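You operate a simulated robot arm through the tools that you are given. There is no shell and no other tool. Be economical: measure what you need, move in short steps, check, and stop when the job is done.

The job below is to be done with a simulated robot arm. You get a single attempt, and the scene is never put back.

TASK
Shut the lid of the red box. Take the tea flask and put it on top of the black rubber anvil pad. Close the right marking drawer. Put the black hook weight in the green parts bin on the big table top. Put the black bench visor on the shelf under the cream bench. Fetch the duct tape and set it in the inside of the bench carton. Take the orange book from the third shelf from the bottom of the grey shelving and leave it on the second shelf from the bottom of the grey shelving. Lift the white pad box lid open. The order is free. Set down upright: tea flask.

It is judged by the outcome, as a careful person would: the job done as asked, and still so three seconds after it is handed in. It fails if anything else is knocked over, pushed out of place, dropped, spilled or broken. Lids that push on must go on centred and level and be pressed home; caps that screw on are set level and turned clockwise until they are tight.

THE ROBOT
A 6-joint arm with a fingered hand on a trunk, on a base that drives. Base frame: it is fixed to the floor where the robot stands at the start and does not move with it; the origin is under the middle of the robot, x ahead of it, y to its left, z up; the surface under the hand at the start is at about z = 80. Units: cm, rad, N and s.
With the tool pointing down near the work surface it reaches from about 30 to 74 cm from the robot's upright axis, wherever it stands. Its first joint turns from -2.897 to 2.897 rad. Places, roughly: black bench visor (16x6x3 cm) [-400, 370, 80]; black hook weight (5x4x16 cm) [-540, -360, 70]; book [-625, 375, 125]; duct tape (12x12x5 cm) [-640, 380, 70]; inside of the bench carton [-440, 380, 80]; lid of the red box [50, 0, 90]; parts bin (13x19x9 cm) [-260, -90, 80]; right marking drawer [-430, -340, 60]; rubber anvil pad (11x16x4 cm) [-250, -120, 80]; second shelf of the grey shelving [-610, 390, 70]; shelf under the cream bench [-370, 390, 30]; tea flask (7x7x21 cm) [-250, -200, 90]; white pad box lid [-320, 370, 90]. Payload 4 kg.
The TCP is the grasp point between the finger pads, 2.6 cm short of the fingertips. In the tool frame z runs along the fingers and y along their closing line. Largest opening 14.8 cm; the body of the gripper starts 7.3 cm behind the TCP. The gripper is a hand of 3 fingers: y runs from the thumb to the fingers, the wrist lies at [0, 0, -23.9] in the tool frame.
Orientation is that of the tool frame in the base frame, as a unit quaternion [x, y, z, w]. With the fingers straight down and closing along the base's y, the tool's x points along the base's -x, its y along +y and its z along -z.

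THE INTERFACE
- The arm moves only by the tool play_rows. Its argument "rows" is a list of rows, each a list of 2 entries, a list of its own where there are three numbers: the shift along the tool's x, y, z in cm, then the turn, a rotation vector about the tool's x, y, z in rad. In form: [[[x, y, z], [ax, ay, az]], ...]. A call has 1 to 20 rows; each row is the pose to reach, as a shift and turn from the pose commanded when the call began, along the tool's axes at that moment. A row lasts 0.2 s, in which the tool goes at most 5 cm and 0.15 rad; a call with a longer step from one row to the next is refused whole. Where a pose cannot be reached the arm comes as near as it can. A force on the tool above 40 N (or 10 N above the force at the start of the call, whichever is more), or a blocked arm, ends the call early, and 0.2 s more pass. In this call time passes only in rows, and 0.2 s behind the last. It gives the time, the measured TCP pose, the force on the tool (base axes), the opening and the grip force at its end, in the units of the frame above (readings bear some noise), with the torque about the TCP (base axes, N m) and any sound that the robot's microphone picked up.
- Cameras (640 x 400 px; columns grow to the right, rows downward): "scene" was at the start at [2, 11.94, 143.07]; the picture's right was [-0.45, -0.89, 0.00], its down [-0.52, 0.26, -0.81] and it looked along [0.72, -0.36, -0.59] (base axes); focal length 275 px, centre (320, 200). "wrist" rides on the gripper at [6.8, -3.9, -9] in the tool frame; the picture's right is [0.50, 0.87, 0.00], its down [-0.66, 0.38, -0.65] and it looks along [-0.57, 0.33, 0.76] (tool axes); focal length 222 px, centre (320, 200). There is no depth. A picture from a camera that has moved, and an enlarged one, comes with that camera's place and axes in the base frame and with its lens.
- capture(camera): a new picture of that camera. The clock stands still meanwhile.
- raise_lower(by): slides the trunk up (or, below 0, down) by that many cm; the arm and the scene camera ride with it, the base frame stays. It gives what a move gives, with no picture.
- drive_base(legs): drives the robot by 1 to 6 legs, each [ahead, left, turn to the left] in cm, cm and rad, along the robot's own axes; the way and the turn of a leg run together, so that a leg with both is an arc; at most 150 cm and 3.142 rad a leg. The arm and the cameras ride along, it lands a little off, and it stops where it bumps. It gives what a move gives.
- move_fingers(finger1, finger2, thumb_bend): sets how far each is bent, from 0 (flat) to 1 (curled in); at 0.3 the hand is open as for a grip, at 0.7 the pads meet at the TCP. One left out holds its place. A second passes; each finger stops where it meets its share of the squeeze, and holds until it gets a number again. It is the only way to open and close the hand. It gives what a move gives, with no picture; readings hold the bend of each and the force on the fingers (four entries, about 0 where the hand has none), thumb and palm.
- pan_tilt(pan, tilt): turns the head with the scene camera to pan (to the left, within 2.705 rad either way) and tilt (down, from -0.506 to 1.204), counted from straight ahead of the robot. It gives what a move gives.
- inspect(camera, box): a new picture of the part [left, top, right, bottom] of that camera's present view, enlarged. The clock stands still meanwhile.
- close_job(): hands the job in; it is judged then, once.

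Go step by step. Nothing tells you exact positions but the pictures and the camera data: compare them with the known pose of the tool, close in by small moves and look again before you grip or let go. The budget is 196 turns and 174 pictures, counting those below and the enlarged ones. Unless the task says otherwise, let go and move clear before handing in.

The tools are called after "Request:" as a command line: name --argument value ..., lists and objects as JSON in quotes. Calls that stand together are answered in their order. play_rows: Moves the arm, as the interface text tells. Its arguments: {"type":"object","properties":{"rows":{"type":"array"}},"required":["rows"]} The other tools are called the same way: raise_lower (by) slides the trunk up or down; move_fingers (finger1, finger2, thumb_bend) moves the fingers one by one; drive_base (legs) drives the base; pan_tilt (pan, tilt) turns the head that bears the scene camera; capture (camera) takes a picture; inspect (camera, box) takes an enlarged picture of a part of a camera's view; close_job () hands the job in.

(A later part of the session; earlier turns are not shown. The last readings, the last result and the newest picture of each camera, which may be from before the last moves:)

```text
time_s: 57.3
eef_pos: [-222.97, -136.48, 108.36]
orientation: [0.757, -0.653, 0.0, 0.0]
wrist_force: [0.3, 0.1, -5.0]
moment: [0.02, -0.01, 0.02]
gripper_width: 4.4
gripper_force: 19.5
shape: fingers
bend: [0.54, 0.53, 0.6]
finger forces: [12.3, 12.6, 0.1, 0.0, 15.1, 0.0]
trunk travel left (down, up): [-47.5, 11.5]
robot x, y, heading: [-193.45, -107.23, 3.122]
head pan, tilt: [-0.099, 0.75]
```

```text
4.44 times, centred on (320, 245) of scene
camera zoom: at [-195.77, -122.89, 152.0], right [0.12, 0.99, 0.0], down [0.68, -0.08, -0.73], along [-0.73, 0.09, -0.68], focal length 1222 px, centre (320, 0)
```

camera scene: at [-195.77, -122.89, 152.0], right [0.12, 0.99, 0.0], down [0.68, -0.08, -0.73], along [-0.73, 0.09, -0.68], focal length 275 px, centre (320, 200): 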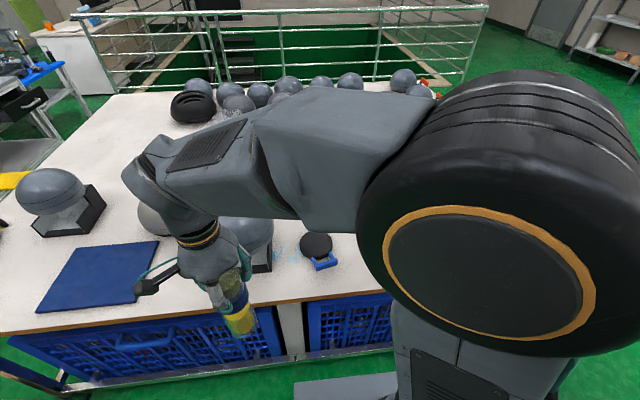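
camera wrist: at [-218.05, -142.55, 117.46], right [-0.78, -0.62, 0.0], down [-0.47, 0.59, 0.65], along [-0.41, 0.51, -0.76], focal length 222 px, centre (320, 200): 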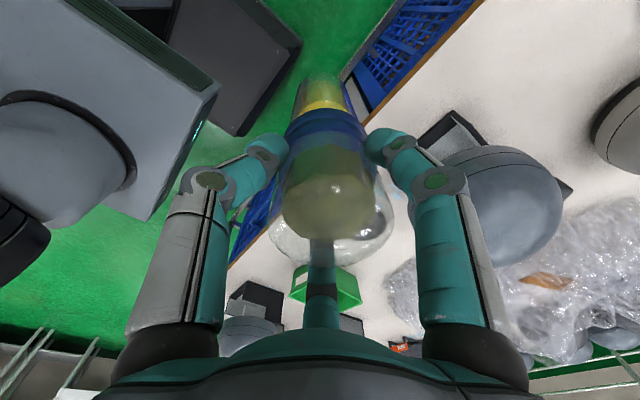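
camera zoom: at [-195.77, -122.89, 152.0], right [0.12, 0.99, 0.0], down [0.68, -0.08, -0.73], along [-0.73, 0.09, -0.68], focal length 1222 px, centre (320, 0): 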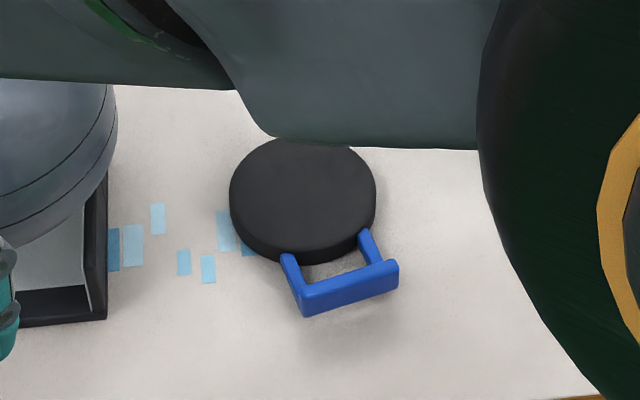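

Pad disc centre is at about (−249, −118). I'll move the flask in front of the pad, then extend over it while staying high.

Request:
play_rows --rows '[[[-4.5, -0.6, 0], [0, 0, 0]], [[-9, -1.3, 0], [0, 0, 0]], [[-13.5, -2, 0], [0, 0, 0]], [[-18, -2.7, 0], [0, 0, 0]], [[-18.6, 1.5, 0], [0, 0, 0]], [[-19.2, 5.5, 0], [0, 0, 0]], [[-19.8, 9.5, 0], [0, 0, 0]], [[-20.4, 13.5, 0], [0, 0, 0]], [[-21, 17.5, 0], [0, 0, 0]], [[-21.5, 20.5, 0], [0, 0, 0]], [[-21.8, 22.5, 0], [0, 0, 0]]]'

Request:
capture --camera "scene"

Request:
capture --camera "wrist"

```text
time_s: 59.7
eef_pos: [-248.58, -118.21, 108.24]
orientation: [0.758, -0.652, 0.0, 0.0]
wrist_force: [-0.7, 0.1, -4.5]
moment: [-0.03, 0.02, -0.04]
gripper_width: 4.31
gripper_force: 20.3
shape: fingers
bend: [0.54, 0.53, 0.6]
finger forces: [12.5, 13.0, 0.1, 0.1, 15.1, 0.0]
trunk travel left (down, up): [-47.5, 11.5]
robot x, y, heading: [-193.23, -107.36, 3.119]
head pan, tilt: [-0.099, 0.75]
```

```text
136 pictures are left
camera scene: at [-195.8, -122.87, 152.0], right [0.12, 0.99, 0.0], down [0.68, -0.08, -0.73], along [-0.73, 0.09, -0.68], focal length 275 px, centre (320, 200)
```

scene: 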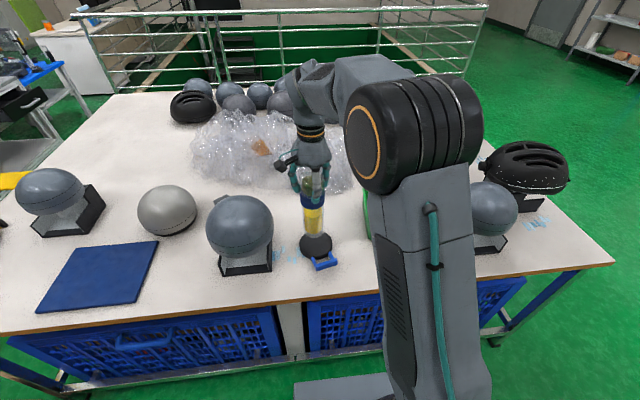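

```text
135 pictures are left
camera wrist: at [-243.6, -124.27, 117.32], right [-0.78, -0.62, 0.0], down [-0.47, 0.59, 0.65], along [-0.41, 0.51, -0.76], focal length 222 px, centre (320, 200)
```

wrist: 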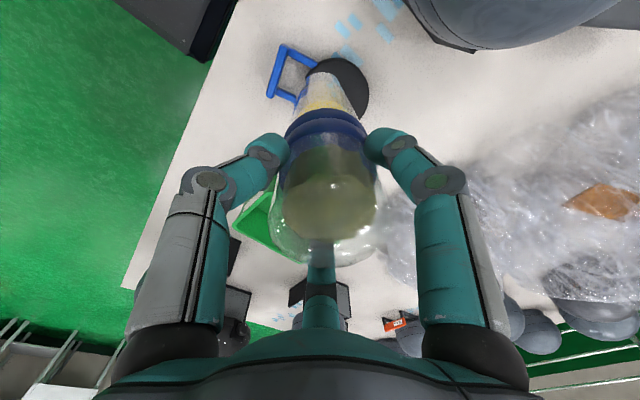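

Let me enlarge both views to compare the flask bottom with the disc.

Request:
inspect --camera "scene" --box '[260, 160, 380, 280]'

Request:
inspect --camera "wrist" --box '[250, 30, 410, 150]'

```text
3.33 times, centred on (320, 220) of scene
camera zoom: at [-195.8, -122.87, 152.0], right [0.12, 0.99, 0.0], down [0.68, -0.08, -0.73], along [-0.73, 0.09, -0.68], focal length 916 px, centre (320, 133)
```

zoom: 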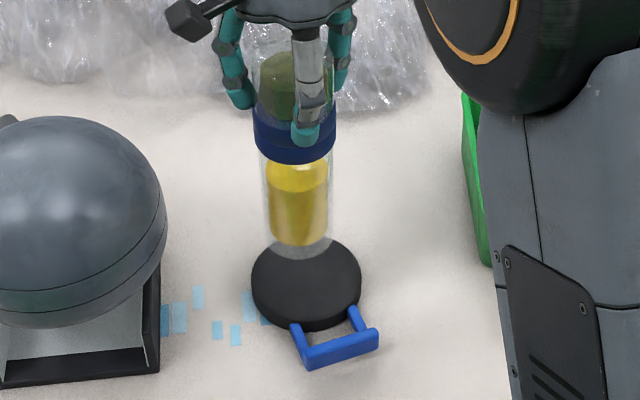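

```text
3.33 times, centred on (330, 90) of wrist
camera zoom: at [-243.6, -124.27, 117.32], right [-0.78, -0.62, 0.0], down [-0.47, 0.59, 0.65], along [-0.41, 0.51, -0.76], focal length 740 px, centre (287, 567)
```

zoom: 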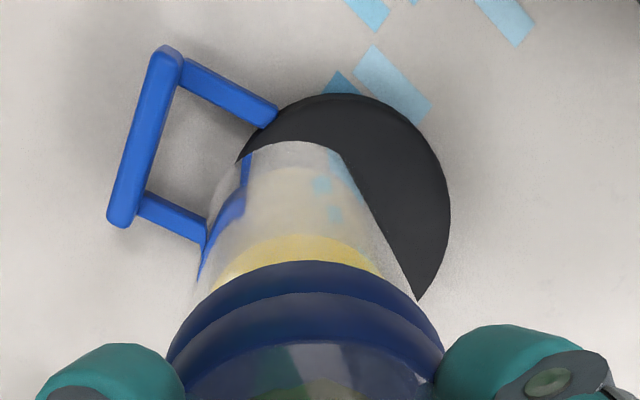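

Relative to the flask bottom, the disc centre lies ~2.2 cm further in −x and ~0.7 in +y. I'll correct and lower to just above the pad.

Request:
play_rows --rows '[[[-1, 2.1, 0], [0, 0, 0]], [[-1, 2.1, 2.5], [0, 0, 0]], [[-1, 2.1, 5], [0, 0, 0]], [[-1, 2.1, 6.5], [0, 0, 0]]]'

Request:
inspect --camera "scene" --box '[260, 160, 380, 280]'

Request:
inspect --camera "wrist" --box '[250, 30, 410, 150]'

```text
time_s: 60.7
eef_pos: [-250.77, -117.52, 101.87]
orientation: [0.757, -0.654, -0.001, 0.0]
wrist_force: [0.0, 0.2, -5.1]
moment: [0.0, -0.05, 0.02]
gripper_width: 4.35
gripper_force: 20.4
shape: fingers
bend: [0.54, 0.53, 0.6]
finger forces: [12.6, 12.9, 0.0, 0.1, 15.0, 0.0]
trunk travel left (down, up): [-47.5, 11.5]
robot x, y, heading: [-193.16, -107.7, 3.118]
head pan, tilt: [-0.099, 0.75]
```

```text
3.33 times, centred on (320, 220) of scene
camera zoom: at [-195.82, -122.87, 152.0], right [0.12, 0.99, 0.0], down [0.68, -0.08, -0.73], along [-0.73, 0.09, -0.68], focal length 916 px, centre (320, 133)
```

zoom: 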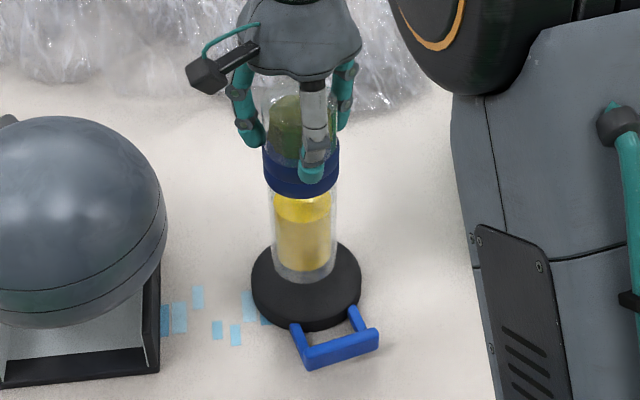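

```text
3.33 times, centred on (330, 90) of wrist
camera zoom: at [-245.82, -123.62, 111.02], right [-0.78, -0.62, 0.0], down [-0.47, 0.59, 0.65], along [-0.41, 0.51, -0.76], focal length 740 px, centre (287, 567)
```

zoom: 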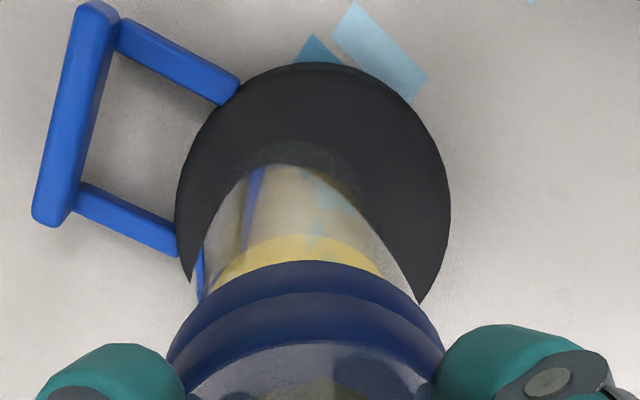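

Columns agree in y; flask needs ~1.4 cm more in −x. Correct and lower gently to contact.

Request:
play_rows --rows '[[[-0.45, 1.35, 0], [0, 0, 0]], [[-0.45, 1.35, 0.7], [0, 0, 0]], [[-0.45, 1.35, 1.4], [0, 0, 0]], [[-0.45, 1.35, 2.0], [0, 0, 0]]]'

Request:
inspect --camera "scene" --box '[260, 160, 380, 280]'

Request:
inspect --camera "wrist" --box '[250, 30, 410, 150]'

```text
time_s: 61.7
eef_pos: [-252.07, -117.34, 99.75]
orientation: [0.758, -0.653, 0.001, 0.001]
wrist_force: [-0.9, -0.4, -4.7]
moment: [-0.03, -0.04, -0.03]
gripper_width: 4.36
gripper_force: 20.4
shape: fingers
bend: [0.54, 0.53, 0.6]
finger forces: [12.6, 12.9, 0.0, 0.0, 15.0, 0.0]
trunk travel left (down, up): [-47.5, 11.5]
robot x, y, heading: [-193.54, -107.37, 3.114]
head pan, tilt: [-0.099, 0.75]
```

```text
3.33 times, centred on (320, 220) of scene
camera zoom: at [-195.8, -122.87, 152.0], right [0.12, 0.99, 0.0], down [0.68, -0.08, -0.73], along [-0.73, 0.09, -0.68], focal length 916 px, centre (320, 133)
```

zoom: 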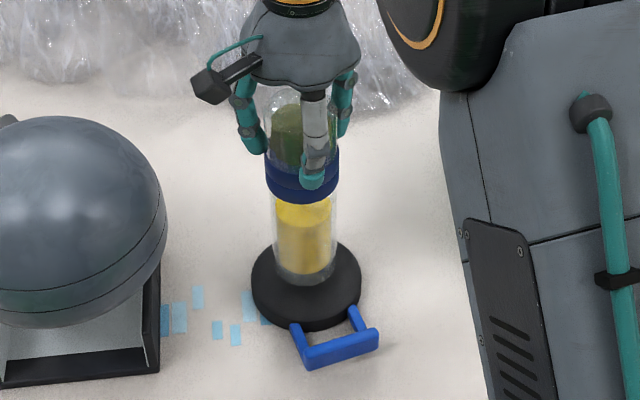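

```text
3.33 times, centred on (330, 90) of wrist
camera zoom: at [-247.11, -123.43, 108.95], right [-0.78, -0.62, 0.0], down [-0.47, 0.59, 0.65], along [-0.41, 0.51, -0.76], focal length 740 px, centre (287, 567)
```

zoom: 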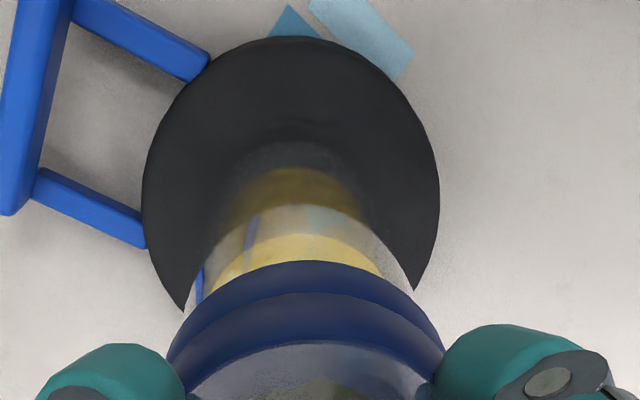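

Well centred now. Lower in fine steps until it lands.

Request:
play_rows --rows '[[[0, 0, 0.4], [0, 0, 0]], [[0, 0, 0.8], [0, 0, 0]], [[0, 0, 1.2], [0, 0, 0]]]'

Request:
inspect --camera "scene" --box '[260, 160, 380, 280]'

```text
time_s: 62.5
eef_pos: [-252.1, -117.44, 98.49]
orientation: [0.758, -0.652, 0.0, 0.001]
wrist_force: [0.5, -0.3, -5.4]
moment: [-0.01, -0.05, -0.02]
gripper_width: 4.32
gripper_force: 20.2
shape: fingers
bend: [0.54, 0.53, 0.6]
finger forces: [12.7, 12.9, 0.0, 0.1, 15.0, 0.1]
trunk travel left (down, up): [-47.5, 11.5]
robot x, y, heading: [-193.39, -107.5, 3.117]
head pan, tilt: [-0.099, 0.75]
```

```text
3.33 times, centred on (320, 220) of scene
camera zoom: at [-195.8, -122.87, 152.0], right [0.12, 0.99, 0.0], down [0.68, -0.08, -0.73], along [-0.73, 0.09, -0.68], focal length 916 px, centre (320, 133)
```

zoom: 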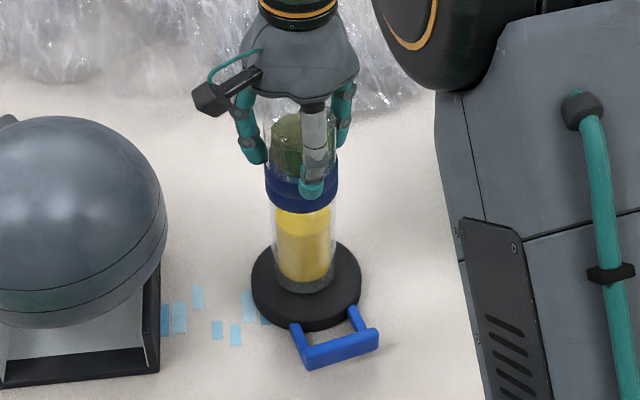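

Request:
play_rows --rows '[[[0, 0, 0.25], [0, 0, 0]], [[0, 0, 0.5], [0, 0, 0]], [[0, 0, 0.75], [0, 0, 0]]]'

```text
time_s: 63.3
eef_pos: [-251.89, -117.17, 98.04]
orientation: [0.757, -0.653, -0.002, 0.002]
wrist_force: [3.9, 0.4, 22.3]
moment: [-0.03, -0.01, 0.04]
gripper_width: 4.33
gripper_force: 23.3
shape: fingers
bend: [0.54, 0.53, 0.6]
finger forces: [13.5, 13.5, 0.0, 0.0, 19.1, 0.1]
trunk travel left (down, up): [-47.5, 11.5]
robot x, y, heading: [-193.33, -106.99, 3.122]
head pan, tilt: [-0.099, 0.75]
```

It has landed. I'll ease the pressure slightly, then open the fingers.

Request:
play_rows --rows '[[[0, 0, -0.2], [0, 0, 0]], [[0, 0, -0.28], [0, 0, 0]]]'

Request:
move_fingers --finger1 0.5 --finger2 0.5 --thumb_bend 0.55

Request:
move_fingers --finger1 0.38 --finger2 0.38 --thumb_bend 0.38

Request:
inspect --camera "scene" --box '[260, 160, 380, 280]'

```text
time_s: 63.9
eef_pos: [-252.08, -117.28, 98.11]
orientation: [0.757, -0.653, -0.001, 0.001]
wrist_force: [1.6, 0.5, 14.1]
moment: [-0.05, 0.05, 0.01]
gripper_width: 4.32
gripper_force: 22.2
shape: fingers
bend: [0.54, 0.53, 0.6]
finger forces: [13.3, 13.4, 0.0, 0.0, 17.7, 0.1]
trunk travel left (down, up): [-47.5, 11.5]
robot x, y, heading: [-192.94, -107.59, 3.119]
head pan, tilt: [-0.099, 0.75]
```

```text
time_s: 64.9
eef_pos: [-252.03, -117.21, 98.12]
orientation: [0.758, -0.652, -0.001, 0.0]
wrist_force: [-0.5, -0.8, -0.9]
moment: [0.0, 0.01, 0.01]
gripper_width: 5.37
gripper_force: 0.0
shape: fingers
bend: [0.5, 0.5, 0.55]
finger forces: [0.1, 0.0, 0.0, 0.0, 0.0, 0.1]
trunk travel left (down, up): [-47.5, 11.5]
robot x, y, heading: [-193.62, -107.11, 3.117]
head pan, tilt: [-0.099, 0.75]
```

```text
time_s: 65.9
eef_pos: [-252.1, -117.2, 97.94]
orientation: [0.758, -0.653, 0.0, 0.0]
wrist_force: [-0.1, 0.1, -0.6]
moment: [0.01, 0.01, -0.01]
gripper_width: 10.09
gripper_force: 0.0
shape: fingers
bend: [0.38, 0.38, 0.38]
finger forces: [0.0, 0.0, 0.0, 0.0, 0.0, 0.1]
trunk travel left (down, up): [-47.5, 11.5]
robot x, y, heading: [-193.08, -107.27, 3.116]
head pan, tilt: [-0.099, 0.75]
```

```text
3.33 times, centred on (320, 220) of scene
camera zoom: at [-195.76, -122.87, 152.0], right [0.12, 0.99, 0.0], down [0.68, -0.08, -0.73], along [-0.73, 0.09, -0.68], focal length 916 px, centre (320, 133)
```

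zoom: 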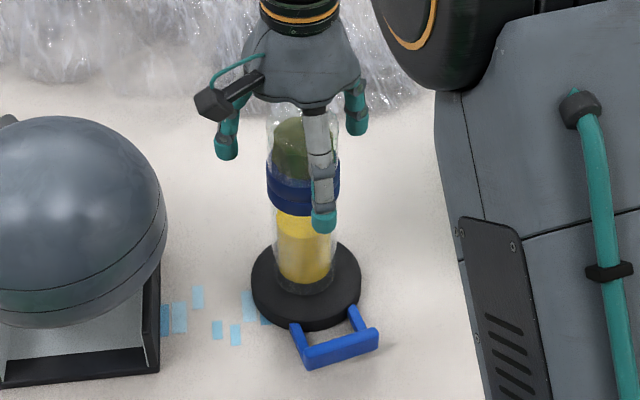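

The flask stands on the pad, free. I'll rise straight up, retract, and look around for a route to the hook weight and the drawer.

Request:
play_rows --rows '[[[0, 0, -3], [0, 0, 0]], [[0, 0, -7], [0, 0, 0]], [[0, 0, -11], [0, 0, 0]], [[0, 0, -15], [0, 0, 0]], [[0, 0, -18], [0, 0, 0]], [[0, -4, -19], [0, 0, 0]], [[0, -8, -19], [0, 0, 0]], [[0, -12, -19], [0, 0, 0]], [[0, -16, -19], [0, 0, 0]], [[0, -18, -19], [0, 0, 0]]]'

Request:
pan_tilt --pan -0.2 --tilt 0.6

Request:
capture --camera "scene"

Request:
pan_tilt --pan 0.9 --tilt 0.25

Request:
capture --camera "scene"

```text
time_s: 68.1
eef_pos: [-234.39, -114.58, 117.2]
orientation: [0.757, -0.653, 0.0, 0.0]
wrist_force: [0.1, 0.2, -0.1]
moment: [0.01, 0.01, 0.01]
gripper_width: 10.11
gripper_force: 0.1
shape: fingers
bend: [0.38, 0.38, 0.38]
finger forces: [0.0, 0.0, 0.1, 0.0, 0.0, 0.0]
trunk travel left (down, up): [-47.5, 11.5]
robot x, y, heading: [-193.3, -107.34, 3.12]
head pan, tilt: [-0.099, 0.75]
```

```text
time_s: 68.8
eef_pos: [-234.43, -114.67, 117.11]
orientation: [0.757, -0.653, 0.0, 0.0]
wrist_force: [-0.3, 0.4, -1.0]
moment: [-0.03, -0.01, 0.0]
gripper_width: 10.12
gripper_force: 0.1
shape: fingers
bend: [0.38, 0.38, 0.38]
finger forces: [0.0, 0.0, 0.0, 0.0, 0.0, 0.0]
trunk travel left (down, up): [-47.5, 11.5]
robot x, y, heading: [-193.31, -107.35, 3.114]
head pan, tilt: [-0.201, 0.6]
```

```text
126 pictures are left
camera scene: at [-196.15, -121.92, 153.29], right [0.22, 0.98, 0.0], down [0.55, -0.12, -0.82], along [-0.8, 0.18, -0.57], focal length 275 px, centre (320, 200)
```

scene: 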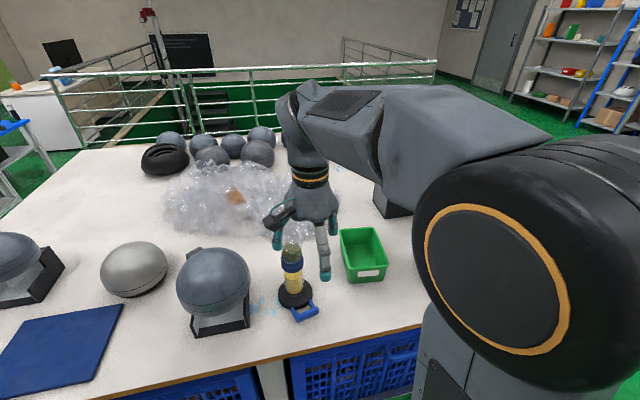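

```text
time_s: 70.1
eef_pos: [-234.5, -114.56, 117.14]
orientation: [0.758, -0.653, 0.001, 0.001]
wrist_force: [0.2, 0.2, -0.3]
moment: [0.04, 0.0, 0.0]
gripper_width: 10.11
gripper_force: 0.0
shape: fingers
bend: [0.38, 0.38, 0.38]
finger forces: [0.0, 0.0, 0.0, 0.0, 0.0, 0.1]
trunk travel left (down, up): [-47.5, 11.5]
robot x, y, heading: [-193.33, -107.65, 3.116]
head pan, tilt: [0.901, 0.25]
```

```text
125 pictures are left
camera scene: at [-193.5, -131.06, 156.51], right [-0.77, 0.64, 0.0], down [0.16, 0.19, -0.97], along [-0.62, -0.75, -0.25], focal length 275 px, centre (320, 200)
```

scene: 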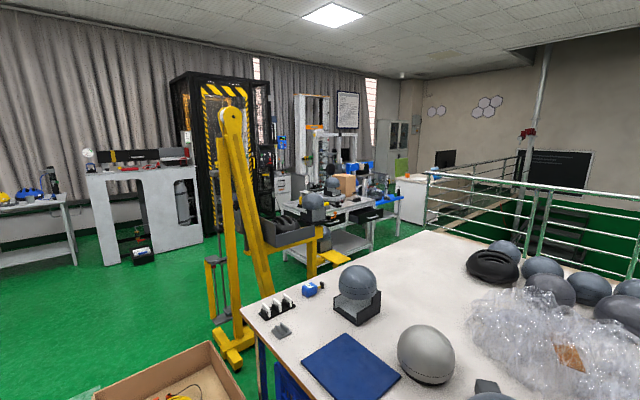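

Let me enlarge the far workbenches where the drawer and the hook weight should be.

Request:
inspect --camera "scene" --box '[250, 140, 450, 270]'

```text
3.08 times, centred on (350, 205) of scene
camera zoom: at [-193.5, -131.06, 156.51], right [-0.77, 0.64, 0.0], down [0.16, 0.19, -0.97], along [-0.62, -0.75, -0.25], focal length 846 px, centre (228, 185)
```

zoom: 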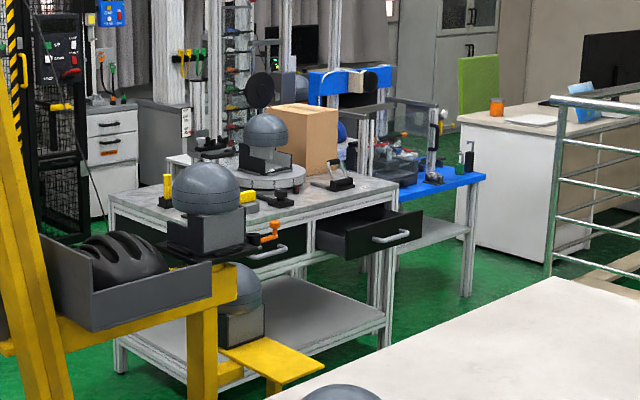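

The right marking drawer is the open one on the bench behind the big table; the route is round the big table's right end and along its back aisle. I'll drive that way in stages.

Request:
drive_base --legs '[[0, -145, 0.02], [145, 0, 0], [130, 0, 0], [0, 0, 1.57]]'

Request:
pan_tilt --pan 0.0 --tilt 0.3

Request:
capture --camera "scene"

```text
time_s: 94.0
eef_pos: [-454.35, 8.74, 117.16]
orientation: [0.999, 0.047, 0.0, 0.0]
wrist_force: [-0.3, -0.7, -0.3]
moment: [0.04, 0.01, 0.01]
gripper_width: 10.11
gripper_force: 0.0
shape: fingers
bend: [0.38, 0.38, 0.38]
finger forces: [0.1, 0.0, 0.0, 0.0, 0.0, 0.0]
trunk travel left (down, up): [-47.5, 11.5]
robot x, y, heading: [-459.18, 49.86, -1.653]
head pan, tilt: [0.901, 0.25]
```

```text
time_s: 95.2
eef_pos: [-454.27, 8.76, 117.21]
orientation: [0.999, 0.047, 0.001, 0.0]
wrist_force: [0.5, 0.3, 0.2]
moment: [-0.01, -0.01, 0.0]
gripper_width: 10.12
gripper_force: 0.0
shape: fingers
bend: [0.38, 0.38, 0.38]
finger forces: [0.1, 0.0, 0.1, 0.0, 0.0, 0.0]
trunk travel left (down, up): [-47.5, 11.5]
robot x, y, heading: [-459.26, 50.01, -1.647]
head pan, tilt: [0.0, 0.3]
```

```text
123 pictures are left
camera scene: at [-443.26, 45.3, 156.04], right [-1.0, 0.08, 0.0], down [0.02, 0.29, -0.96], along [-0.07, -0.95, -0.3], focal length 275 px, centre (320, 200)
```

scene: 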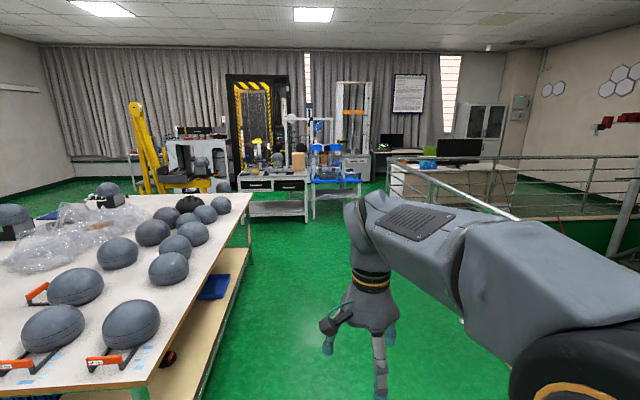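

Clear aisle. The bench faces +y with its right drawer open; drive down the aisle toward it.

Request:
drive_base --legs '[[0, 0, 0.076], [140, 6, 0], [105, 0, 0]]'

Request:
pan_tilt --pan 0.0 --tilt 0.45

Request:
capture --camera "scene"

Request:
pan_tilt --pan -0.6 --tilt 0.45

Request:
capture --camera "scene"

```text
time_s: 107.7
eef_pos: [-447.81, -237.61, 117.13]
orientation: [0.997, 0.08, -0.001, 0.0]
wrist_force: [1.0, -0.2, -0.3]
moment: [0.01, -0.02, 0.02]
gripper_width: 10.12
gripper_force: 0.0
shape: fingers
bend: [0.38, 0.38, 0.38]
finger forces: [0.0, 0.0, 0.0, 0.1, 0.0, 0.1]
trunk travel left (down, up): [-47.5, 11.5]
robot x, y, heading: [-455.54, -196.6, -1.584]
head pan, tilt: [0.0, 0.3]
```

```text
time_s: 108.4
eef_pos: [-447.81, -237.55, 117.07]
orientation: [0.997, 0.079, 0.0, 0.0]
wrist_force: [-0.2, -0.2, 0.9]
moment: [0.02, -0.01, 0.0]
gripper_width: 10.12
gripper_force: 0.1
shape: fingers
bend: [0.38, 0.38, 0.38]
finger forces: [0.0, 0.0, 0.0, 0.0, 0.0, 0.1]
trunk travel left (down, up): [-47.5, 11.5]
robot x, y, heading: [-455.46, -196.75, -1.586]
head pan, tilt: [0.0, 0.45]
```

```text
122 pictures are left
camera scene: at [-439.15, -200.26, 154.65], right [-1.0, 0.01, 0.0], down [0.01, 0.43, -0.9], along [-0.01, -0.9, -0.43], focal length 275 px, centre (320, 200)
```

scene: 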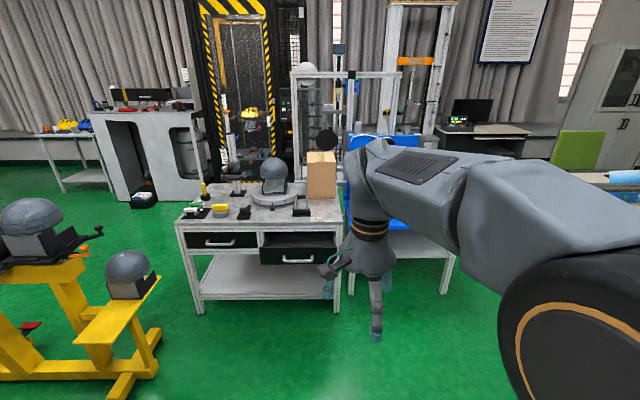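

```text
time_s: 109.4
eef_pos: [-447.7, -237.63, 117.18]
orientation: [0.997, 0.079, 0.0, 0.0]
wrist_force: [0.4, 0.4, 0.3]
moment: [-0.02, 0.03, -0.02]
gripper_width: 10.13
gripper_force: 0.1
shape: fingers
bend: [0.38, 0.38, 0.38]
finger forces: [0.0, 0.0, 0.1, 0.0, 0.0, 0.1]
trunk travel left (down, up): [-47.5, 11.5]
robot x, y, heading: [-455.47, -196.49, -1.584]
head pan, tilt: [-0.6, 0.45]
```

```text
121 pictures are left
camera scene: at [-444.32, -198.6, 154.65], right [-0.82, 0.57, 0.0], down [0.25, 0.36, -0.9], along [-0.52, -0.74, -0.44], focal length 275 px, centre (320, 200)
```

scene: 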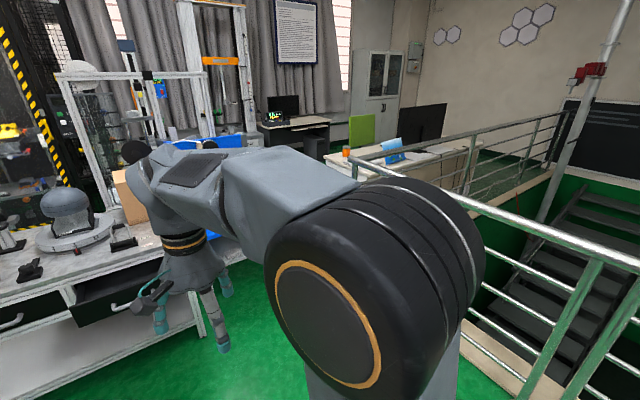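

The drawer front is at about (−429, −319, 62), open ~15 cm. I'll close the fist, point the hand horizontally forward, lower the trunk, and drive up to push it.

Request:
move_fingers --finger1 0.7 --finger2 0.7 --thumb_bend 0.7

Request:
play_rows --rows '[[[0, 3, 1], [-0.15, 0, 0]], [[0, 6, 2], [-0.3, 0, 0]], [[0, 9, 3], [-0.45, 0, 0]], [[0, 12, 4], [-0.6, 0, 0]], [[0, 15, 5], [-0.75, 0, 0]], [[0, 17, 6], [-0.9, 0, 0]], [[0, 19, 7], [-1.05, 0, 0]], [[0, 21, 8], [-1.2, 0, 0]], [[0, 22, 8], [-1.35, 0, 0]], [[0, 22, 8], [-1.5, 0, 0]], [[0, 22, 8], [-1.57, 0, 0]]]'

Request:
pan_tilt --pan 0.1 --tilt 0.6

Request:
capture --camera "scene"

```text
time_s: 110.4
eef_pos: [-447.67, -237.78, 117.18]
orientation: [0.997, 0.079, 0.0, 0.0]
wrist_force: [0.7, 0.3, 0.5]
moment: [-0.03, 0.0, 0.03]
gripper_width: 0.01
gripper_force: 0.1
shape: fingers
bend: [0.69, 0.69, 0.7]
finger forces: [0.0, 0.0, 0.1, 0.1, 0.1, 0.0]
trunk travel left (down, up): [-47.5, 11.5]
robot x, y, heading: [-455.23, -196.66, -1.583]
head pan, tilt: [-0.6, 0.45]
```

```text
time_s: 112.8
eef_pos: [-444.26, -259.24, 109.31]
orientation: [0.705, 0.056, 0.055, 0.705]
wrist_force: [0.0, -0.1, 0.8]
moment: [0.05, -0.02, -0.04]
gripper_width: 0.0
gripper_force: 0.1
shape: fingers
bend: [0.69, 0.69, 0.7]
finger forces: [0.0, 0.0, 0.0, 0.0, 0.0, 0.0]
out of reach, approached as far as the arm can: row 6, 7
trunk travel left (down, up): [-47.5, 11.5]
robot x, y, heading: [-455.32, -196.7, -1.584]
head pan, tilt: [-0.6, 0.45]
```

```text
time_s: 113.9
eef_pos: [-444.17, -259.26, 109.28]
orientation: [0.706, 0.057, 0.056, 0.704]
wrist_force: [1.3, 0.7, -0.2]
moment: [-0.02, -0.03, -0.03]
gripper_width: 0.0
gripper_force: 0.1
shape: fingers
bend: [0.69, 0.69, 0.7]
finger forces: [0.0, 0.0, 0.0, 0.0, 0.0, 0.0]
trunk travel left (down, up): [-47.5, 11.5]
robot x, y, heading: [-455.36, -196.34, -1.58]
head pan, tilt: [0.099, 0.6]
```

```text
120 pictures are left
camera scene: at [-438.28, -199.88, 153.29], right [-1.0, -0.09, 0.0], down [-0.05, 0.56, -0.83], along [0.07, -0.82, -0.56], focal length 275 px, centre (320, 200)
```

scene: 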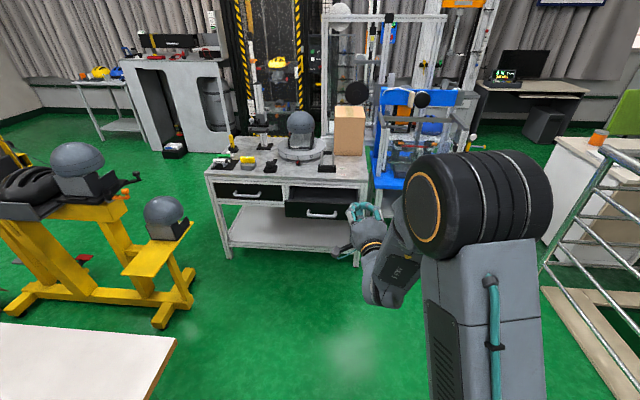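

Hand is horizontal. Lower the trunk and approach to ~10 cm in front of the drawer.

Request:
raise_lower --by -42

Request:
drive_base --legs '[[46, 17, 0]]'

Request:
capture --camera "wrist"

Request:
capture --camera "scene"

```text
refused: -42 is not a number from -40 to 40
```

```text
time_s: 116.8
eef_pos: [-426.69, -304.97, 109.28]
orientation: [0.704, 0.062, 0.061, 0.704]
wrist_force: [-0.3, 0.3, 0.5]
moment: [-0.01, -0.03, 0.02]
gripper_width: 0.01
gripper_force: 0.0
shape: fingers
bend: [0.69, 0.69, 0.7]
finger forces: [0.1, 0.0, 0.1, 0.0, 0.1, 0.1]
trunk travel left (down, up): [-47.5, 11.5]
robot x, y, heading: [-438.6, -242.77, -1.57]
head pan, tilt: [0.099, 0.6]
```

```text
119 pictures are left
camera wrist: at [-421.56, -294.92, 105.51], right [0.49, 0.09, 0.87], down [-0.76, 0.53, 0.38], along [-0.43, -0.84, 0.33], focal length 222 px, centre (320, 200)
```

wrist: 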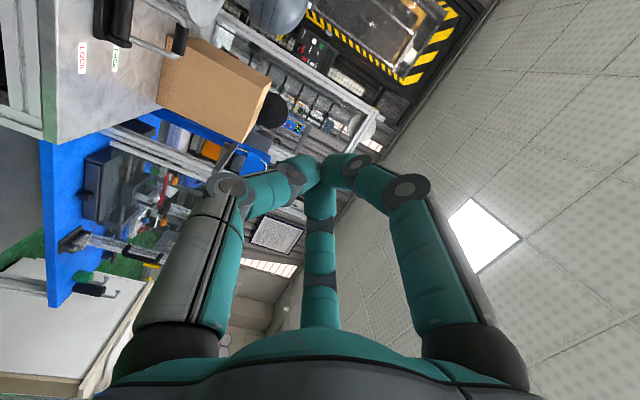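

```text
118 pictures are left
camera scene: at [-421.71, -245.54, 153.29], right [-0.99, -0.1, 0.0], down [-0.06, 0.56, -0.83], along [0.09, -0.82, -0.56], focal length 275 px, centre (320, 200)
```

scene: 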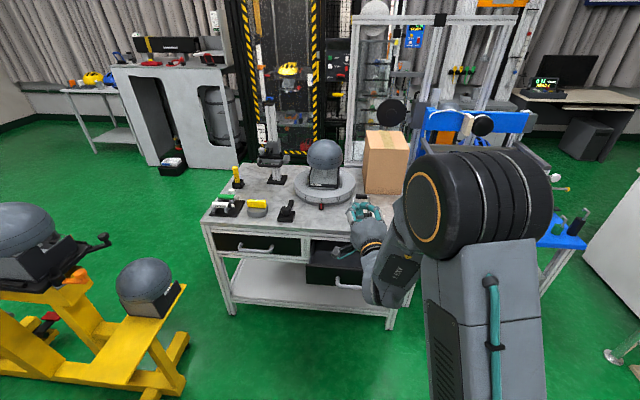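

Triangulated handle at about (−428, −318.7, 64). The hand is 13 cm in front of it but high; lowering the trunk now.

Request:
raise_lower --by -40

Request:
play_rows --rows '[[[0, -2.5, 0], [0, 0, 0]], [[0, -4.5, 0], [0, 0, 0]]]'

Request:
pan_tilt --pan 0.0 --tilt 0.75

Request:
capture --camera "scene"

Request:
capture --camera "wrist"

```text
time_s: 120.6
eef_pos: [-426.7, -305.01, 69.24]
orientation: [0.705, 0.061, 0.062, 0.704]
wrist_force: [-0.4, 1.0, -0.2]
moment: [-0.02, 0.01, -0.03]
gripper_width: 0.0
gripper_force: 0.0
shape: fingers
bend: [0.69, 0.69, 0.7]
finger forces: [0.0, 0.0, 0.0, 0.1, 0.0, 0.0]
trunk travel left (down, up): [-7.5, 51.5]
robot x, y, heading: [-438.69, -242.76, -1.57]
head pan, tilt: [0.099, 0.6]
```

```text
time_s: 121.2
eef_pos: [-426.65, -305.09, 64.92]
orientation: [0.704, 0.061, 0.061, 0.705]
wrist_force: [-0.1, 0.0, -0.2]
moment: [0.0, -0.03, 0.01]
gripper_width: 0.01
gripper_force: 0.0
shape: fingers
bend: [0.69, 0.69, 0.7]
finger forces: [0.0, 0.0, 0.0, 0.0, 0.0, 0.0]
trunk travel left (down, up): [-7.5, 51.5]
robot x, y, heading: [-438.65, -242.66, -1.57]
head pan, tilt: [0.099, 0.6]
```

```text
time_s: 121.9
eef_pos: [-426.59, -305.09, 64.95]
orientation: [0.704, 0.062, 0.061, 0.705]
wrist_force: [0.7, 0.6, 0.3]
moment: [-0.02, -0.02, -0.02]
gripper_width: 0.02
gripper_force: 0.0
shape: fingers
bend: [0.69, 0.69, 0.7]
finger forces: [0.0, 0.0, 0.1, 0.0, 0.0, 0.1]
trunk travel left (down, up): [-7.5, 51.5]
robot x, y, heading: [-439.18, -242.3, -1.567]
head pan, tilt: [0.0, 0.75]
```

```text
117 pictures are left
camera scene: at [-422.59, -245.04, 112.01], right [-1.0, 0.0, 0.0], down [0.0, 0.68, -0.73], along [0.0, -0.73, -0.68], focal length 275 px, centre (320, 200)
```

scene: 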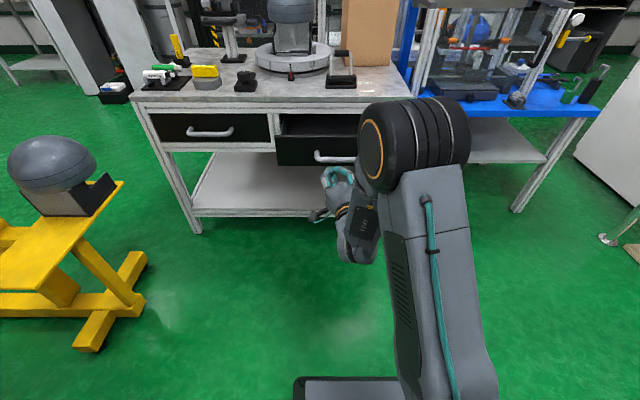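

```text
116 pictures are left
camera wrist: at [-421.48, -295.04, 61.16], right [0.49, 0.09, 0.87], down [-0.76, 0.53, 0.38], along [-0.43, -0.84, 0.33], focal length 222 px, centre (320, 200)
```

wrist: 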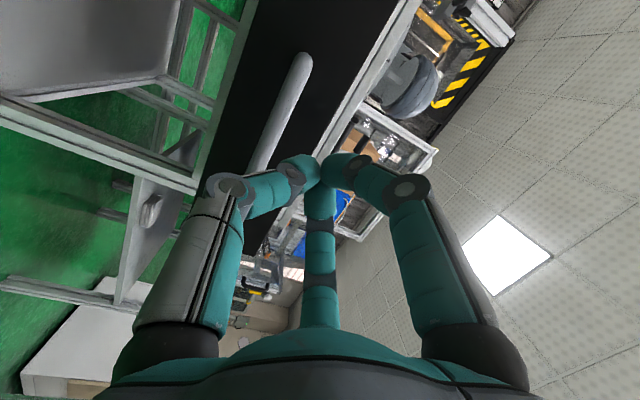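

The fist is near the panel's top edge; I'll lower 2.5 cm more and advance toward the panel.

Request:
play_rows --rows '[[[0, -2.5, 0], [0, 0, 0]], [[0, -2.5, 4], [0, 0, 0]], [[0, -2.5, 8], [0, 0, 0]]]'

Request:
capture --camera "wrist"

Request:
inspect --camera "scene" --box '[120, 60, 420, 240]'

```text
time_s: 122.7
eef_pos: [-425.62, -312.93, 62.25]
orientation: [0.704, 0.062, 0.061, 0.705]
wrist_force: [-0.4, 0.1, 0.9]
moment: [0.01, 0.01, 0.0]
gripper_width: 0.01
gripper_force: 0.1
shape: fingers
bend: [0.69, 0.69, 0.7]
finger forces: [0.1, 0.1, 0.1, 0.0, 0.1, 0.1]
trunk travel left (down, up): [-7.5, 51.5]
robot x, y, heading: [-438.83, -242.57, -1.565]
head pan, tilt: [0.0, 0.75]
```

```text
115 pictures are left
camera wrist: at [-420.37, -302.76, 58.54], right [0.49, 0.09, 0.87], down [-0.76, 0.53, 0.38], along [-0.43, -0.84, 0.33], focal length 222 px, centre (320, 200)
```

wrist: 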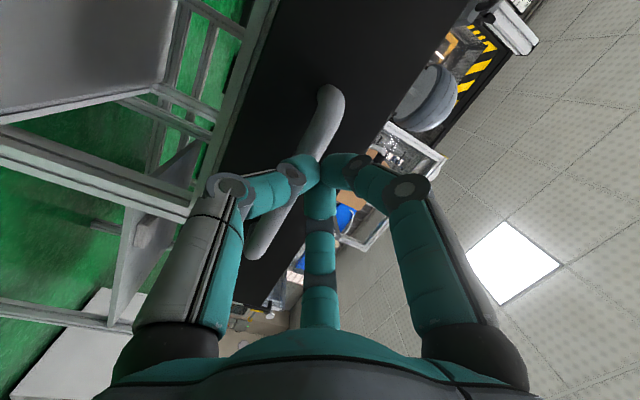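

```text
2.13 times, centred on (270, 150) of scene
camera zoom: at [-422.59, -245.02, 112.0], right [-1.0, 0.0, 0.0], down [0.0, 0.68, -0.73], along [0.0, -0.73, -0.68], focal length 586 px, centre (427, 307)
```

zoom: 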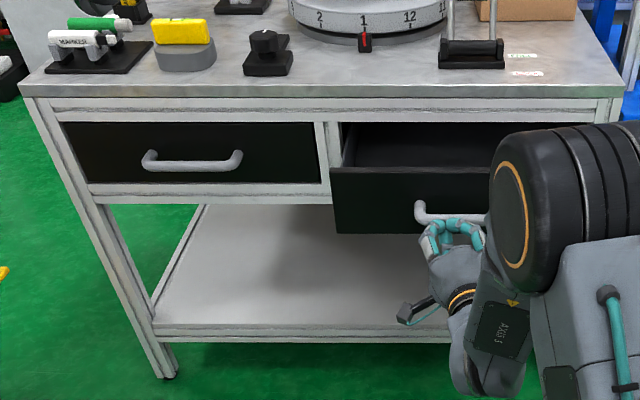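

The fist is lined up with the handle. I'll push straight in −y, watching the force.

Request:
play_rows --rows '[[[-1.5, 0, 0], [0, 0, 0]], [[-1.8, 0, 2], [0, 0, 0]], [[-2.2, 0, 4], [0, 0, 0]], [[-2.5, 0, 6], [0, 0, 0]], [[-2.9, 0, 8], [0, 0, 0]], [[-3.2, 0, 10], [0, 0, 0]], [[-3.6, 0, 12], [0, 0, 0]], [[-3.9, 0, 14], [0, 0, 0]]]'

Request:
inspect --camera "scene" --box '[120, 60, 420, 240]'

```text
time_s: 124.5
eef_pos: [-426.66, -327.47, 62.49]
orientation: [0.705, 0.062, 0.062, 0.704]
wrist_force: [-0.5, 0.0, -0.8]
moment: [-0.02, 0.0, 0.01]
gripper_width: 0.01
gripper_force: 0.1
shape: fingers
bend: [0.7, 0.7, 0.7]
finger forces: [0.0, 0.0, 0.1, 0.1, 0.0, 0.1]
trunk travel left (down, up): [-7.5, 51.5]
robot x, y, heading: [-438.82, -242.55, -1.564]
head pan, tilt: [0.0, 0.75]
```

```text
2.13 times, centred on (270, 150) of scene
camera zoom: at [-422.59, -245.04, 112.01], right [-1.0, 0.0, 0.0], down [0.0, 0.68, -0.73], along [0.0, -0.73, -0.68], focal length 586 px, centre (427, 307)
```

zoom: 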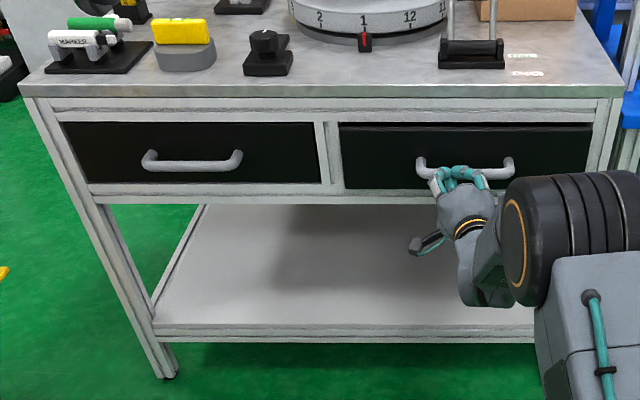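

Almost closed. A little more, in small steps.

Request:
play_rows --rows '[[[-0.2, 0, 1], [0, 0, 0]], [[-0.4, 0, 2], [0, 0, 0]], [[-0.5, 0, 2.7], [0, 0, 0]], [[-0.6, 0, 3.4], [0, 0, 0]]]'

Request:
inspect --camera "scene" --box '[120, 60, 420, 240]'

```text
time_s: 125.5
eef_pos: [-426.74, -330.45, 62.01]
orientation: [0.708, 0.061, 0.062, 0.701]
wrist_force: [-4.1, 19.8, 0.6]
moment: [0.06, -0.01, -0.07]
gripper_width: 0.0
gripper_force: 11.5
shape: fingers
bend: [0.69, 0.69, 0.72]
finger forces: [0.1, 5.1, 0.0, 0.0, 18.1, 0.0]
trunk travel left (down, up): [-7.5, 51.5]
robot x, y, heading: [-438.98, -242.35, -1.568]
head pan, tilt: [0.0, 0.75]
stopped in row 4: the force on the tool passed its limit at 48 N (the readings are from after the stop); the commanded pose is now the measured one
```

```text
2.13 times, centred on (270, 150) of scene
camera zoom: at [-422.61, -244.86, 112.01], right [-1.0, 0.0, 0.0], down [0.0, 0.68, -0.73], along [0.0, -0.73, -0.68], focal length 586 px, centre (427, 307)
```

zoom: 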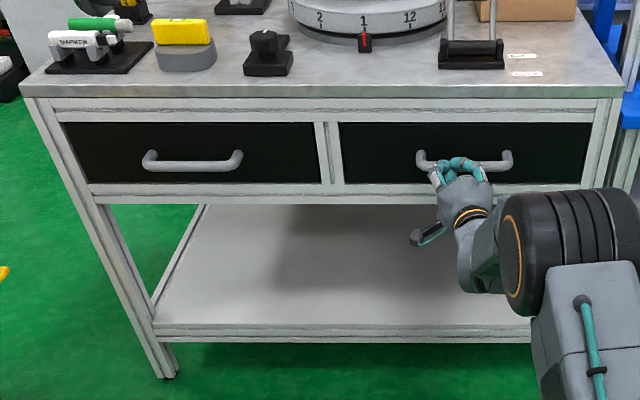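

Drawer fully closed. Retract and go look at the hook weight on the blue table to the right.

Request:
play_rows --rows '[[[0, 0, -4], [0, 0, 0]], [[0, 0, -8], [0, 0, 0]], [[0, 0, -12], [0, 0, 0]], [[0, 0, -16], [0, 0, 0]]]'

Request:
raise_lower --by 35

Request:
drive_base --legs '[[0, -70, 0]]'

Request:
pan_tilt --pan 0.0 --tilt 0.6

Request:
capture --camera "scene"

```text
time_s: 126.5
eef_pos: [-429.36, -315.05, 61.95]
orientation: [0.708, 0.061, 0.062, 0.701]
wrist_force: [0.1, 0.6, 0.4]
moment: [0.01, 0.0, 0.0]
gripper_width: 0.0
gripper_force: 0.1
shape: fingers
bend: [0.69, 0.69, 0.7]
finger forces: [0.0, 0.0, 0.1, 0.0, 0.0, 0.0]
trunk travel left (down, up): [-7.5, 51.5]
robot x, y, heading: [-439.23, -242.57, -1.567]
head pan, tilt: [0.0, 0.75]
```

```text
time_s: 130.0
eef_pos: [-429.32, -315.29, 97.05]
orientation: [0.708, 0.061, 0.062, 0.701]
wrist_force: [-0.1, 0.0, -0.1]
moment: [0.02, 0.01, 0.01]
gripper_width: 0.0
gripper_force: 0.1
shape: fingers
bend: [0.69, 0.69, 0.7]
finger forces: [0.0, 0.0, 0.0, 0.0, 0.0, 0.1]
trunk travel left (down, up): [-42.5, 16.5]
robot x, y, heading: [-438.94, -242.7, -1.568]
head pan, tilt: [0.0, 0.75]
```

```text
time_s: 133.8
eef_pos: [-498.93, -315.75, 97.11]
orientation: [0.708, 0.066, 0.066, 0.7]
wrist_force: [0.4, 0.1, -0.3]
moment: [-0.02, 0.0, -0.01]
gripper_width: 0.0
gripper_force: 0.0
shape: fingers
bend: [0.69, 0.69, 0.7]
finger forces: [0.1, 0.0, 0.0, 0.1, 0.1, 0.0]
trunk travel left (down, up): [-42.5, 16.5]
robot x, y, heading: [-509.2, -243.12, -1.554]
head pan, tilt: [0.0, 0.75]
```

```text
time_s: 134.5
eef_pos: [-499.0, -315.7, 97.0]
orientation: [0.708, 0.065, 0.066, 0.7]
wrist_force: [0.3, 0.8, -0.3]
moment: [-0.01, -0.06, 0.03]
gripper_width: 0.0
gripper_force: 0.0
shape: fingers
bend: [0.69, 0.69, 0.7]
finger forces: [0.0, 0.0, 0.0, 0.1, 0.1, 0.1]
trunk travel left (down, up): [-42.5, 16.5]
robot x, y, heading: [-509.43, -243.08, -1.56]
head pan, tilt: [0.0, 0.6]
```

```text
111 pictures are left
camera scene: at [-493.11, -246.07, 148.28], right [-1.0, -0.02, 0.0], down [-0.01, 0.57, -0.82], along [0.01, -0.82, -0.57], focal length 275 px, centre (320, 200)
```

scene: 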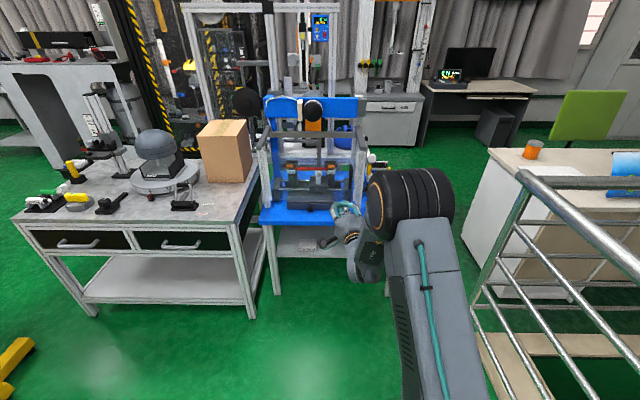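

The weight is hidden behind my arm. I'll swing the arm to the left and look again.

Request:
play_rows --rows '[[[4, 0, -2], [0, 0, 0]], [[8, 0, -4], [0, 0, 0]], [[12, 0, -6], [0, 0, 0]], [[16, 0, -6], [0, 0, 0]], [[20, 0, -6], [0, 0, 0]], [[24, 0, -6], [0, 0, 0]], [[28, 0, -6], [0, 0, 0]]]'

Request:
drive_base --legs '[[-25, 0, 0]]'

Request:
pan_tilt --pan -0.25 --tilt 0.6

Request:
capture --camera "scene"

```text
time_s: 136.1
eef_pos: [-472.77, -304.5, 97.32]
orientation: [0.708, 0.065, 0.066, 0.7]
wrist_force: [-0.3, 0.0, 0.4]
moment: [0.01, -0.01, 0.02]
gripper_width: 0.01
gripper_force: 0.0
shape: fingers
bend: [0.69, 0.69, 0.7]
finger forces: [0.1, 0.0, 0.1, 0.1, 0.0, 0.0]
trunk travel left (down, up): [-42.5, 16.5]
robot x, y, heading: [-509.37, -243.4, -1.559]
head pan, tilt: [0.0, 0.6]
```

```text
time_s: 138.0
eef_pos: [-473.28, -279.39, 97.2]
orientation: [0.708, 0.065, 0.066, 0.7]
wrist_force: [-0.5, -0.4, -0.2]
moment: [-0.01, 0.0, -0.03]
gripper_width: 0.0
gripper_force: 0.1
shape: fingers
bend: [0.69, 0.69, 0.7]
finger forces: [0.0, 0.0, 0.1, 0.0, 0.0, 0.0]
trunk travel left (down, up): [-42.5, 16.5]
robot x, y, heading: [-510.19, -217.72, -1.56]
head pan, tilt: [0.0, 0.6]
```

```text
time_s: 138.7
eef_pos: [-473.27, -279.43, 97.36]
orientation: [0.708, 0.066, 0.067, 0.7]
wrist_force: [0.2, 0.9, -0.5]
moment: [0.01, -0.02, 0.0]
gripper_width: 0.01
gripper_force: 0.1
shape: fingers
bend: [0.69, 0.69, 0.7]
finger forces: [0.0, 0.0, 0.0, 0.0, 0.0, 0.1]
trunk travel left (down, up): [-42.5, 16.5]
robot x, y, heading: [-509.79, -218.53, -1.555]
head pan, tilt: [-0.25, 0.6]
```

```text
110 pictures are left
camera scene: at [-495.7, -220.63, 148.29], right [-0.97, 0.23, 0.0], down [0.13, 0.55, -0.83], along [-0.19, -0.8, -0.56], focal length 275 px, centre (320, 200)
```

scene: 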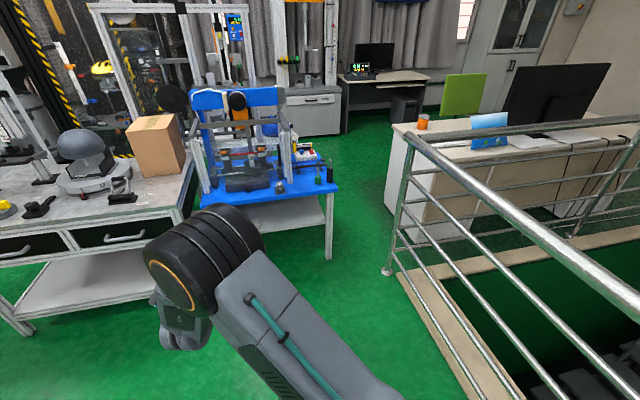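

Request:
inspect --camera "scene" --box '[200, 120, 360, 220]'

```text
4.00 times, centred on (280, 170) of scene
camera zoom: at [-495.7, -220.63, 148.29], right [-0.97, 0.23, 0.0], down [0.13, 0.55, -0.83], along [-0.19, -0.8, -0.56], focal length 1099 px, centre (480, 320)
```

zoom: 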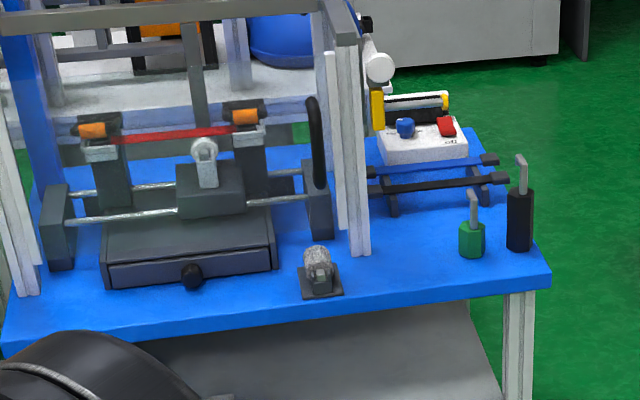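

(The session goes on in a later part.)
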